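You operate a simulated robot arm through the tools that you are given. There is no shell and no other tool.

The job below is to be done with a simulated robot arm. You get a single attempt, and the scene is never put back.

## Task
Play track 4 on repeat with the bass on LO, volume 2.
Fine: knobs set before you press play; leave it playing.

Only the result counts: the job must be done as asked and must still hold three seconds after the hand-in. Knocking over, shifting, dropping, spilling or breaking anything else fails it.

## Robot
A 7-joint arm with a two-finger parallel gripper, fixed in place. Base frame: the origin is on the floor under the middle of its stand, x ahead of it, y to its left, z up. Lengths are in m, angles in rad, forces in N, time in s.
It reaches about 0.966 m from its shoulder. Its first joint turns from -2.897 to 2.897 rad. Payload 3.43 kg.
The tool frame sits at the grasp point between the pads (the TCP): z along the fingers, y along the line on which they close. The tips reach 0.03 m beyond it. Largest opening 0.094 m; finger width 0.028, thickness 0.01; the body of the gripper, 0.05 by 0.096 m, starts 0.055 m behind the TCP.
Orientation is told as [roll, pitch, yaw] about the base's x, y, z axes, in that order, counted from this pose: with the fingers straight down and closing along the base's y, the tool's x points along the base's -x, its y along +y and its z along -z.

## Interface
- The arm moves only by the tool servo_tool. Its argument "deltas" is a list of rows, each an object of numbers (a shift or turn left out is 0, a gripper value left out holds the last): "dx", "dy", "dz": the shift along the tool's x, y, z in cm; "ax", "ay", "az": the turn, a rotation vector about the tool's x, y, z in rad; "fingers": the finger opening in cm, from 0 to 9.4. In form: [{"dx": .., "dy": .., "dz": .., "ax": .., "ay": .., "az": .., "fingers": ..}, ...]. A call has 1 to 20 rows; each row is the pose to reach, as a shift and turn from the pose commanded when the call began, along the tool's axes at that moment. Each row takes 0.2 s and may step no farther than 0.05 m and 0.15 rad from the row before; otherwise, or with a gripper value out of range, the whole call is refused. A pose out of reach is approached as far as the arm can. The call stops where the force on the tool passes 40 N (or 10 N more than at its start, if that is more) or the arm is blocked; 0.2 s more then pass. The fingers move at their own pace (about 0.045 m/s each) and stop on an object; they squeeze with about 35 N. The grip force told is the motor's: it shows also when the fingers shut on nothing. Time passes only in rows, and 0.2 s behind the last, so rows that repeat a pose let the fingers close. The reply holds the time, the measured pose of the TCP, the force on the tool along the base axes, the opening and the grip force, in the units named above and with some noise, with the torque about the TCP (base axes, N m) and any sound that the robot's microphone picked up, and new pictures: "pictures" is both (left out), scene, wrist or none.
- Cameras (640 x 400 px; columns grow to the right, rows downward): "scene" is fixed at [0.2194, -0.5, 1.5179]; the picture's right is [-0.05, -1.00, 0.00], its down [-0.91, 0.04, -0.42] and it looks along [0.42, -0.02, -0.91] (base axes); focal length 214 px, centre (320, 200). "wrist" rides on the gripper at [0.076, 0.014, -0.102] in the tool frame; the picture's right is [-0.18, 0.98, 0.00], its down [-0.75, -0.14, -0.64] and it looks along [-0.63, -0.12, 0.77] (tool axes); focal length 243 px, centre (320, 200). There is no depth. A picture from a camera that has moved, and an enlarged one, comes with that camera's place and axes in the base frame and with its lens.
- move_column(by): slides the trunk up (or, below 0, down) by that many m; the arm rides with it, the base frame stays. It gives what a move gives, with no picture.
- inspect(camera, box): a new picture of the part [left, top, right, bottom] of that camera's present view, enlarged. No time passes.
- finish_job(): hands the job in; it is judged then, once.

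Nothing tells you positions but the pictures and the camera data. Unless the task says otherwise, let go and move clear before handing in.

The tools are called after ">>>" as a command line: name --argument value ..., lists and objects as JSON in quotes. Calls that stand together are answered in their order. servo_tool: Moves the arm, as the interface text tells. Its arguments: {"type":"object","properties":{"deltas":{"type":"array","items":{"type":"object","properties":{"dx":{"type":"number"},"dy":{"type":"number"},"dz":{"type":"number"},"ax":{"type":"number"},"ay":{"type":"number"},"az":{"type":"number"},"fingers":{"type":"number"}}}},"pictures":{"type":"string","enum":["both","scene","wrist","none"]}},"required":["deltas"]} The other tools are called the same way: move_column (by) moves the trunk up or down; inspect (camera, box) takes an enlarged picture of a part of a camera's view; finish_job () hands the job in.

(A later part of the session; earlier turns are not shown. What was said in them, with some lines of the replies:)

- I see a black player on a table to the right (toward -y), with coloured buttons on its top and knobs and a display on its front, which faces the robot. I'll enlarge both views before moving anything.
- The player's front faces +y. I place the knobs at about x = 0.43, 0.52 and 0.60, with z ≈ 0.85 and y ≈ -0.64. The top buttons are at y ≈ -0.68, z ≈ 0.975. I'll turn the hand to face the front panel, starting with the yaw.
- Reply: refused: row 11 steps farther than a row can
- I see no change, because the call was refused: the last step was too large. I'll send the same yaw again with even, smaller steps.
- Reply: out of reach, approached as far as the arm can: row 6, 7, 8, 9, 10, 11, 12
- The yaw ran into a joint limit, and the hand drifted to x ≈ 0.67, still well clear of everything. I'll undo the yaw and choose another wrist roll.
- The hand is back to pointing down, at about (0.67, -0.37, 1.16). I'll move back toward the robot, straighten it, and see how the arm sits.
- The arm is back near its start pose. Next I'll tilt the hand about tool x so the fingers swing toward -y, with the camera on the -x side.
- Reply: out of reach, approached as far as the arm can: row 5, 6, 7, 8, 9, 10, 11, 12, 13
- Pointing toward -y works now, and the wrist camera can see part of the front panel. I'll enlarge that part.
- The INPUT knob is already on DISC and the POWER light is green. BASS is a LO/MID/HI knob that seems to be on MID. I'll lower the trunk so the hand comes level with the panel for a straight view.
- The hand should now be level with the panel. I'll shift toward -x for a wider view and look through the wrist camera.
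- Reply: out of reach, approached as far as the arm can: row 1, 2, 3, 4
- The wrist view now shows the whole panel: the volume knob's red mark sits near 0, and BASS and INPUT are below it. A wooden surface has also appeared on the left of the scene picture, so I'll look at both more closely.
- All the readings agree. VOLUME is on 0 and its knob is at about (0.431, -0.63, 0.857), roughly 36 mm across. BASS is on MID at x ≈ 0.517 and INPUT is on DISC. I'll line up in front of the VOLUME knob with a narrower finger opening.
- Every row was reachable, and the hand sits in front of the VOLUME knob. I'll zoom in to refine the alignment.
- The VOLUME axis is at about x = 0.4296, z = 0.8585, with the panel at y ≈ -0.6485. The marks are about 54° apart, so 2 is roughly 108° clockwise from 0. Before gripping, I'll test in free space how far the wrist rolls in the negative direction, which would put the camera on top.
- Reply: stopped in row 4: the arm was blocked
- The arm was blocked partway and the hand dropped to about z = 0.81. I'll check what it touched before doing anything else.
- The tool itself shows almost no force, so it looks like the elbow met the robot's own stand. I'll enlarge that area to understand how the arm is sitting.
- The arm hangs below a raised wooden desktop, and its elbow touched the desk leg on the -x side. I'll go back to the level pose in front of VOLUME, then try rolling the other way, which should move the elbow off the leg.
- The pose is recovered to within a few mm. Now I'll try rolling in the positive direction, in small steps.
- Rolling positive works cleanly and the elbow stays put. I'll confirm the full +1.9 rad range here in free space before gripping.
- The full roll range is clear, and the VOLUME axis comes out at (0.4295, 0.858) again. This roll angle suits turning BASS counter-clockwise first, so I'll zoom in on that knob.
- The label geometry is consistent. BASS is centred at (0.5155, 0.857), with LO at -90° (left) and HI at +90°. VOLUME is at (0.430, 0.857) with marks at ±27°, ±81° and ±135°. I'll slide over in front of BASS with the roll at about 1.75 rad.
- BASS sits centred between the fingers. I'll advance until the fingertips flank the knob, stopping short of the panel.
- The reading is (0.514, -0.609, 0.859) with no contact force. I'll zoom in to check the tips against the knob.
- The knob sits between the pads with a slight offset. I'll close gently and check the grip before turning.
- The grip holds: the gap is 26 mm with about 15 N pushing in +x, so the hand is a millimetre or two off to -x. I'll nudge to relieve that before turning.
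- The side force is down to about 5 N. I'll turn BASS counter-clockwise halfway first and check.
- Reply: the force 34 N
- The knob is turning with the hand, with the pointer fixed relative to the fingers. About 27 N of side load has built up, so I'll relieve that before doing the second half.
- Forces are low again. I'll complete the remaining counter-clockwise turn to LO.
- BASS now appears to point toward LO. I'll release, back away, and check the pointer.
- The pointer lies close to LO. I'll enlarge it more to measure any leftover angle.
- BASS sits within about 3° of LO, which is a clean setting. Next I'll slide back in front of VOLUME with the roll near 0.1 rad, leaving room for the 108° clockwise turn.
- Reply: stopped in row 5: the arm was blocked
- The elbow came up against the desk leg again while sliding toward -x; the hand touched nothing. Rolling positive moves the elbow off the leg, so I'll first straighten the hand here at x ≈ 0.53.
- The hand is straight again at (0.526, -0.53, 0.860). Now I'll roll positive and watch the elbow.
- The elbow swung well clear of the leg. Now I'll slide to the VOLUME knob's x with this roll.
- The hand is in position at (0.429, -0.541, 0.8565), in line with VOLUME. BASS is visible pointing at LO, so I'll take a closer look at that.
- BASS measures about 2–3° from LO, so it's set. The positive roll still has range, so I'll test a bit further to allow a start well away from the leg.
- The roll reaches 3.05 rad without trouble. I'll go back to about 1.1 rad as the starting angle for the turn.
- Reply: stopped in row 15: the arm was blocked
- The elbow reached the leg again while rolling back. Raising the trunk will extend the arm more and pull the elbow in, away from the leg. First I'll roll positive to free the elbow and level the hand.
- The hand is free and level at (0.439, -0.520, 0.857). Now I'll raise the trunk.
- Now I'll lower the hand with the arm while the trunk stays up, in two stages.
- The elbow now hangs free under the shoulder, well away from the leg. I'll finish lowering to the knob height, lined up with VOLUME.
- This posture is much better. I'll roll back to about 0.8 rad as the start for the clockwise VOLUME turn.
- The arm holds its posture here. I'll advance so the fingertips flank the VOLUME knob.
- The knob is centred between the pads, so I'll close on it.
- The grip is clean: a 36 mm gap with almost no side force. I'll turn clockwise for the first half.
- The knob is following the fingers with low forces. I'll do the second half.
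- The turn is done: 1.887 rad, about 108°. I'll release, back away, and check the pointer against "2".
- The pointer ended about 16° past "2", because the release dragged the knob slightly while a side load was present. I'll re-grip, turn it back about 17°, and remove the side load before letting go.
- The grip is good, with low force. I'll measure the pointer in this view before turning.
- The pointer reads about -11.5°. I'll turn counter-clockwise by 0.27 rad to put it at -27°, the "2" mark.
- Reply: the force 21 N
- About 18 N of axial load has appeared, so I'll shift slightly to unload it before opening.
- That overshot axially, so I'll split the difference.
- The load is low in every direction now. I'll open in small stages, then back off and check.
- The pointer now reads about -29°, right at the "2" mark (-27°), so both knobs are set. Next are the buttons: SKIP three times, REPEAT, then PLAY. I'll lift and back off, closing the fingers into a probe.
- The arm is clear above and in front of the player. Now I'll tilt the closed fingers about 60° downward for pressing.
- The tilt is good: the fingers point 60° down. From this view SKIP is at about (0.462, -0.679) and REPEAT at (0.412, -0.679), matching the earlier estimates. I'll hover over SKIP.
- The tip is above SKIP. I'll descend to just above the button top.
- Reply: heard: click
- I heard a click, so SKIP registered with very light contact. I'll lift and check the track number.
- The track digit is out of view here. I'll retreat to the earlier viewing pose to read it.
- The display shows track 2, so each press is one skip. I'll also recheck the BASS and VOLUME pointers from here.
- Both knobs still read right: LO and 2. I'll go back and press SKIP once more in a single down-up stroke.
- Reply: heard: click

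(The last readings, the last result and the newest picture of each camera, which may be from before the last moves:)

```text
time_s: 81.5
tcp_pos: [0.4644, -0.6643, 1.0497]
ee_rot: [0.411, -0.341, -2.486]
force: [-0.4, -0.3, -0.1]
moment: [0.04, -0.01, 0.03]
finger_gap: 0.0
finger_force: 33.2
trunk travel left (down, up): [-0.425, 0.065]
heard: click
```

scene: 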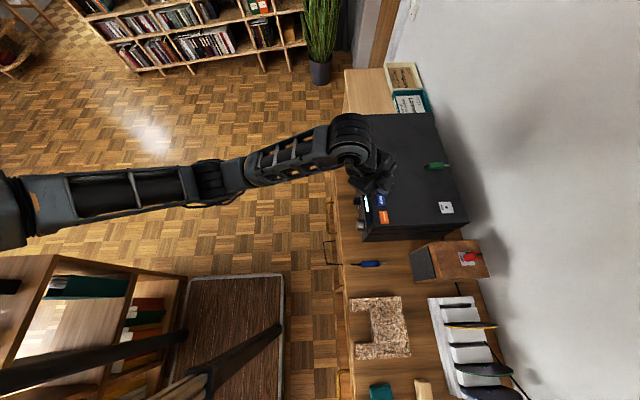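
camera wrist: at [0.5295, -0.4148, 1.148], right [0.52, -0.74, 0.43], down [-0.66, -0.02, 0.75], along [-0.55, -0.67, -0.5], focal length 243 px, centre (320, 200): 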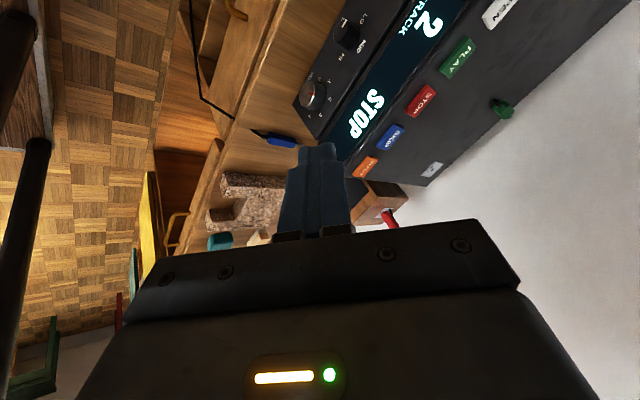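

One click was heard, so it should be on track 3. I'll press again from this hover and then retreat to read the display.

>>> servo_tool --deltas '[{"dx": 0.62, "dy": -0.74, "dz": 1.71}, {"dx": 1.34, "dy": -1.5, "dz": 3.5}, {"dx": 1.34, "dy": -1.5, "dz": 3.5}, {"dx": 0.62, "dy": -0.74, "dz": 1.71}, {"dx": 0, "dy": 0, "dz": 0}, {"dx": 1.7, "dy": -1.9, "dz": -2.15}, {"dx": 3.4, "dy": -3.8, "dz": -4.3}, {"dx": 5.1, "dy": -5.7, "dz": -6.5}, {"dx": 6.8, "dy": -7.6, "dz": -8.6}, {"dx": 8.42, "dy": -9.44, "dz": -10.79}, {"dx": 8.42, "dy": -9.44, "dz": -10.79}]' --pictures "both"

>>> inspect --camera "wrist" --box '[290, 0, 530, 190]'

```text
time_s: 83.9
tcp_pos: [0.4635, -0.502, 1.0802]
ee_rot: [0.41, -0.344, -2.485]
force: [0.6, 0.0, 0.3]
moment: [0.02, -0.04, 0.0]
finger_gap: 0.0
finger_force: 33.3
trunk travel left (down, up): [-0.425, 0.065]
heard: click
camera wrist: at [0.5297, -0.4143, 1.147], right [0.52, -0.74, 0.43], down [-0.66, -0.02, 0.75], along [-0.55, -0.67, -0.5], focal length 243 px, centre (320, 200)
```

scene: 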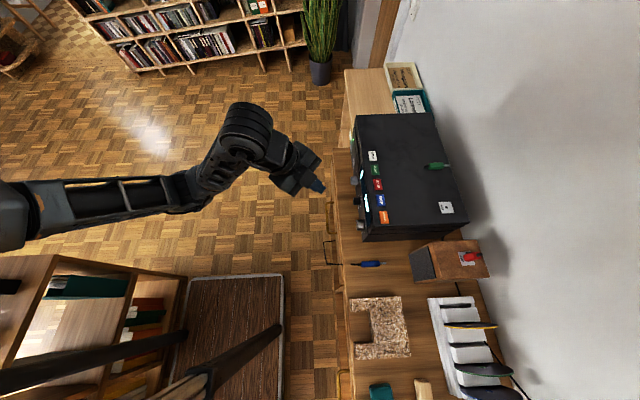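
wrist: 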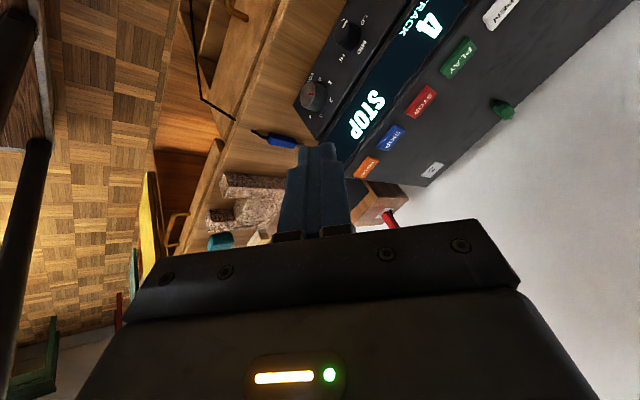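

```text
2.11 times, centred on (410, 95) of wrist
camera zoom: at [0.5297, -0.4143, 1.147], right [0.52, -0.74, 0.43], down [-0.66, -0.02, 0.75], along [-0.55, -0.67, -0.5], focal length 511 px, centre (130, 421)
```

zoom: 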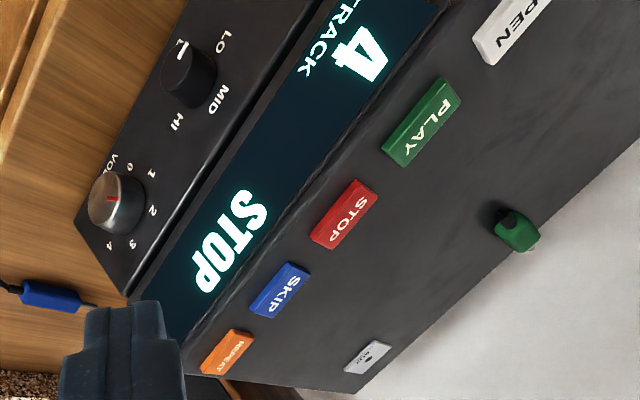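

The display shows track 4. Next I'll press REPEAT once at x ≈ 0.412, then retreat and look.

>>> servo_tool --deltas '[{"dx": -2.44, "dy": 1.19, "dz": 2.14}, {"dx": -4.87, "dy": 2.37, "dz": 4.28}, {"dx": -7.3, "dy": 3.56, "dz": 6.43}, {"dx": -9.74, "dy": 4.74, "dz": 8.57}, {"dx": -12.18, "dy": 5.93, "dz": 10.71}, {"dx": -12.18, "dy": 5.93, "dz": 10.71}, {"dx": -11.5, "dy": 5.2, "dz": 12.5}, {"dx": -10.8, "dy": 4.4, "dz": 14.3}, {"dx": -10.8, "dy": 4.4, "dz": 14.3}, {"dx": -11.5, "dy": 5.2, "dz": 12.5}, {"dx": -12.18, "dy": 5.93, "dz": 10.71}, {"dx": -9.74, "dy": 4.74, "dz": 8.57}, {"dx": -7.3, "dy": 3.56, "dz": 6.43}, {"dx": -4.87, "dy": 2.37, "dz": 4.28}, {"dx": -2.44, "dy": 1.19, "dz": 2.14}, {"dx": 0, "dy": 0, "dz": 0}, {"dx": 0, "dy": 0, "dz": 0}]' --pictures "both"

>>> inspect --camera "wrist" --box '[290, 0, 530, 190]'

```text
time_s: 87.5
tcp_pos: [0.4638, -0.502, 1.0804]
ee_rot: [0.409, -0.339, -2.484]
force: [0.1, 0.2, -0.3]
moment: [-0.01, 0.0, 0.03]
finger_gap: 0.0001
finger_force: 33.5
trunk travel left (down, up): [-0.425, 0.065]
heard: click
camera wrist: at [0.5303, -0.4144, 1.1476], right [0.52, -0.74, 0.43], down [-0.66, -0.02, 0.75], along [-0.55, -0.67, -0.5], focal length 243 px, centre (320, 200)
```

scene: 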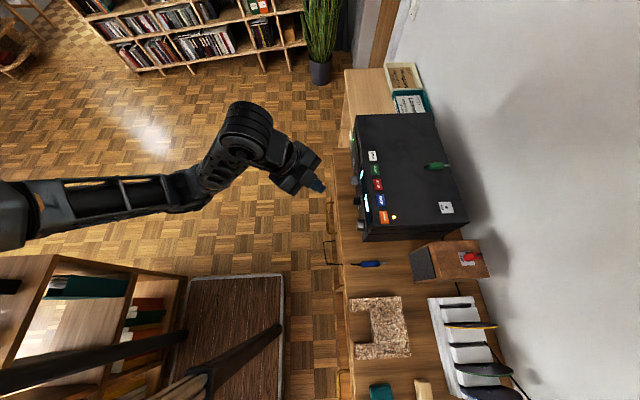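
wrist: 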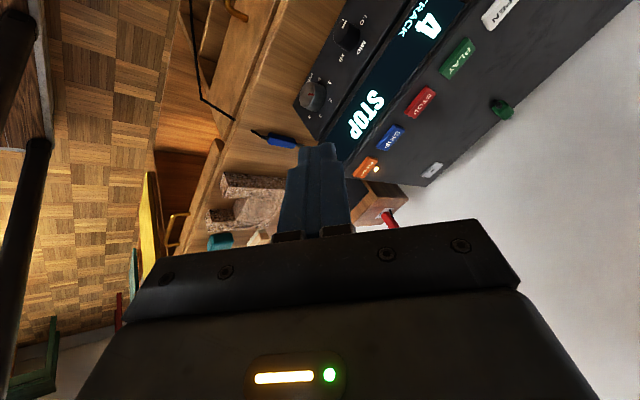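

```text
2.11 times, centred on (410, 95) of wrist
camera zoom: at [0.5303, -0.4144, 1.1476], right [0.52, -0.74, 0.43], down [-0.66, -0.02, 0.75], along [-0.55, -0.67, -0.5], focal length 511 px, centre (130, 421)
```

zoom: 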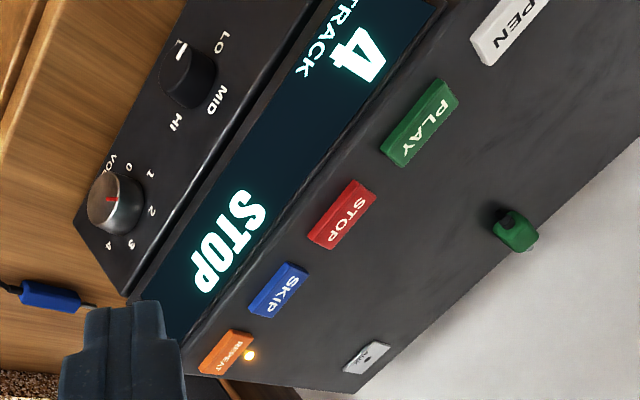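

The amber REPEAT light is on, the display shows TRACK 4, and the knobs read LO and 2. Last is PLAY at x ≈ 0.562; I'll hover first and verify the alignment.

>>> servo_tool --deltas '[{"dx": -0.2, "dy": 3.18, "dz": 2.14}, {"dx": -0.4, "dy": 6.36, "dz": 4.29}, {"dx": -0.6, "dy": 9.54, "dz": 6.43}, {"dx": -0.8, "dy": 12.72, "dz": 8.58}, {"dx": -0.97, "dy": 15.9, "dz": 10.72}, {"dx": -0.97, "dy": 15.9, "dz": 10.72}]' --pictures "both"

>>> inspect --camera "wrist" --box '[200, 0, 440, 200]'

```text
time_s: 88.9
tcp_pos: [0.5603, -0.6648, 1.051]
ee_rot: [0.41, -0.342, -2.485]
force: [0.5, -0.1, 0.6]
moment: [0.0, -0.02, 0.0]
finger_gap: 0.0
finger_force: 33.6
trunk travel left (down, up): [-0.425, 0.065]
camera wrist: at [0.6261, -0.5775, 1.1184], right [0.52, -0.74, 0.43], down [-0.66, -0.02, 0.75], along [-0.55, -0.67, -0.5], focal length 243 px, centre (320, 200)
```

scene: 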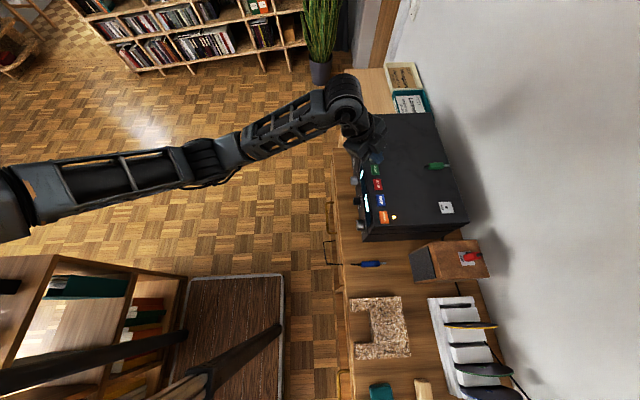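
wrist: 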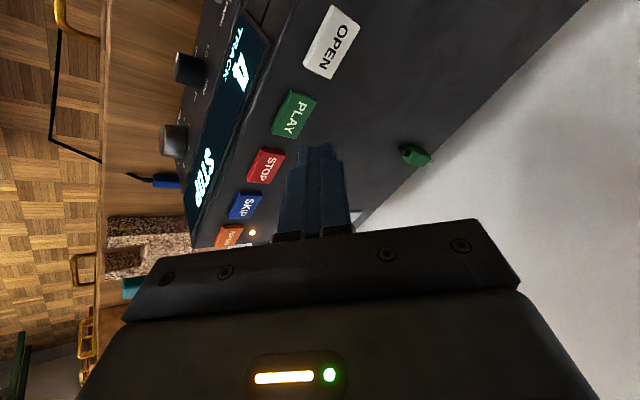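

```text
2.00 times, centred on (320, 100) of wrist
camera zoom: at [0.6261, -0.5775, 1.1184], right [0.52, -0.74, 0.43], down [-0.66, -0.02, 0.75], along [-0.55, -0.67, -0.5], focal length 485 px, centre (320, 400)
```

zoom: 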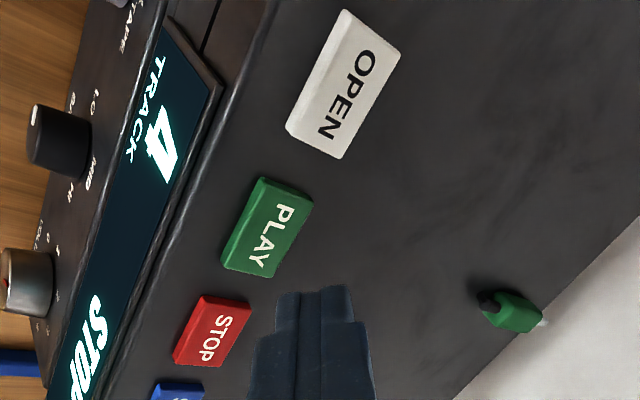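

The tip is centred over PLAY, with the same geometry that worked for SKIP. I'll press it once and retreat to check.

>>> servo_tool --deltas '[{"dx": 0.87, "dy": -0.72, "dz": 1.75}, {"dx": 1.57, "dy": -1.47, "dz": 3.55}, {"dx": 1.57, "dy": -1.47, "dz": 3.55}, {"dx": 0.87, "dy": -0.72, "dz": 1.75}, {"dx": 0.2, "dy": 0.05, "dz": 0}, {"dx": 0.2, "dy": -3.18, "dz": -2.14}, {"dx": 0.4, "dy": -6.36, "dz": -4.29}, {"dx": 0.6, "dy": -9.54, "dz": -6.43}, {"dx": 0.8, "dy": -12.72, "dz": -8.58}, {"dx": 0.97, "dy": -15.9, "dz": -10.72}, {"dx": 0.97, "dy": -15.9, "dz": -10.72}]' --pictures "both"

>>> inspect --camera "wrist" --box '[290, 0, 530, 190]'

```text
time_s: 91.3
tcp_pos: [0.4603, -0.5026, 1.081]
ee_rot: [0.41, -0.341, -2.484]
force: [-0.5, 0.0, 0.2]
moment: [0.03, 0.01, -0.01]
finger_gap: 0.0001
finger_force: 32.5
trunk travel left (down, up): [-0.425, 0.065]
heard: click
camera wrist: at [0.5273, -0.4144, 1.1478], right [0.52, -0.74, 0.43], down [-0.66, -0.02, 0.75], along [-0.55, -0.67, -0.5], focal length 243 px, centre (320, 200)
```

scene: 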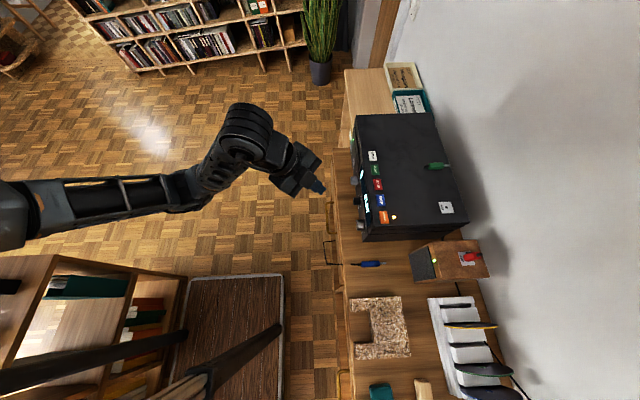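
wrist: 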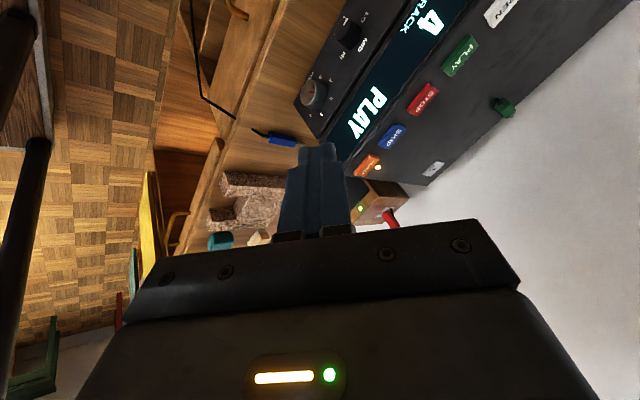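

```text
2.11 times, centred on (410, 95) of wrist
camera zoom: at [0.5273, -0.4144, 1.1478], right [0.52, -0.74, 0.43], down [-0.66, -0.02, 0.75], along [-0.55, -0.67, -0.5], focal length 511 px, centre (130, 421)
```

zoom: 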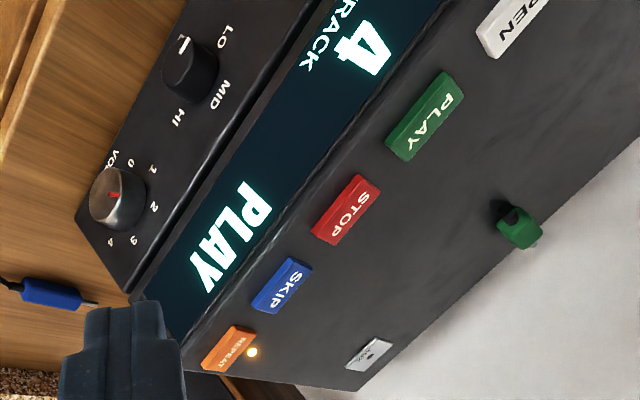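

The display reads PLAY, TRACK 4, the REPEAT light is on, and a green light has come on at the amp. I'll back a little farther away and confirm it keeps playing.

>>> servo_tool --deltas '[{"dz": -2}, {"dz": -4}, {"dz": -6}, {"dz": -6}, {"dz": -6}, {"dz": -6}, {"dz": -6}, {"dz": -6}, {"dz": -6}, {"dz": -6}]' --pictures "both"

>>> inspect --camera "wrist" --box '[300, 0, 540, 190]'

>>> inspect --camera "scene" --box '[330, 100, 500, 280]'

```text
time_s: 93.5
tcp_pos: [0.4623, -0.4719, 1.135]
ee_rot: [0.411, -0.344, -2.485]
force: [-1.1, 0.2, 0.1]
moment: [-0.02, -0.02, 0.0]
finger_gap: 0.0
finger_force: 33.0
trunk travel left (down, up): [-0.425, 0.065]
camera wrist: at [0.5296, -0.3855, 1.2012], right [0.52, -0.74, 0.43], down [-0.66, -0.02, 0.75], along [-0.55, -0.67, -0.5], focal length 243 px, centre (320, 200)
```

scene: 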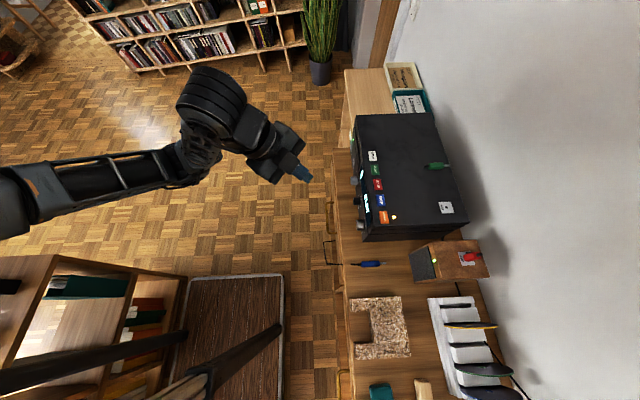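
wrist: 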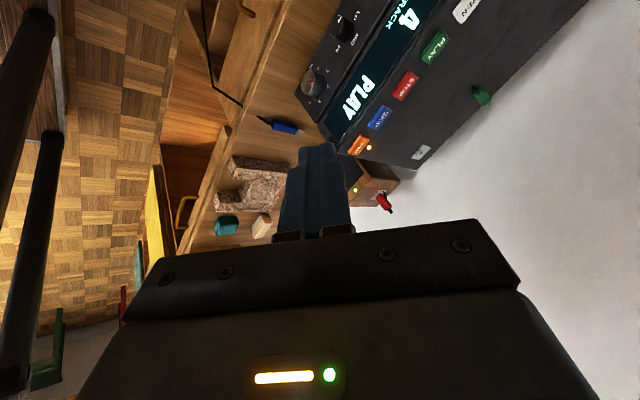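

```text
2.11 times, centred on (420, 95) of wrist
camera zoom: at [0.5296, -0.3855, 1.2012], right [0.52, -0.74, 0.43], down [-0.66, -0.02, 0.75], along [-0.55, -0.67, -0.5], focal length 511 px, centre (110, 421)
```

zoom: 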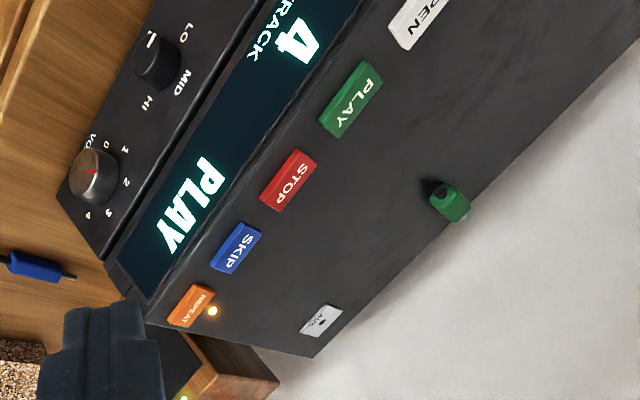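

```text
2.22 times, centred on (415, 190) of scene
camera zoom: at [0.2194, -0.5, 1.5179], right [-0.05, -1.0, 0.0], down [-0.91, 0.04, -0.42], along [0.42, -0.02, -0.91], focal length 477 px, centre (109, 222)
```

zoom: 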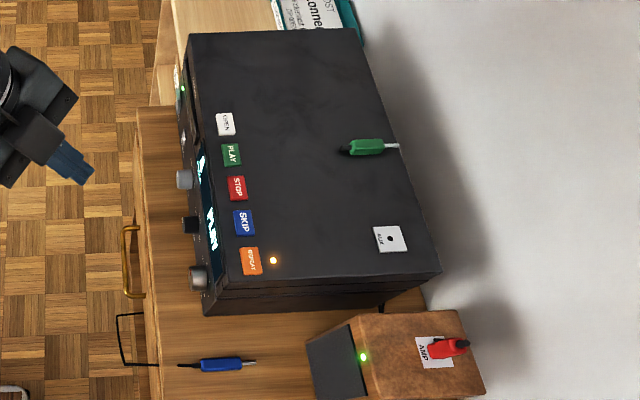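

The player shows PLAY on TRACK 4 with the REPEAT light on. BASS is at LO, VOLUME at 2, INPUT still on DISC, and the amp light is green. The plugs and other items look undisturbed and the hand is clear, so I'm handing in.

>>> finish_job

```text
The job is handed in.
```

The player is running track 4 on repeat, with the bass on LO and the volume at 2. Both knobs were set before I pressed PLAY.

- **Display and lights:** just before hand-in it read PLAY, TRACK 4. The amber REPEAT light was on, and a green light had come on at the amp.
- **Knobs:** BASS is within about 3° of the LO mark. VOLUME overshot "2" by about 16° on the first turn when I let go, so I turned it back. It now sits within about 3° of the mark.
- **Input:** it was already on DISC, so I left it alone.
- **Surroundings:** the robot's elbow touched its own desk leg three times while I was finding a workable arm position. The player, the loose plugs and the other items all looked unmoved in the last pictures.

The hand was backed well clear of the player at hand-in.
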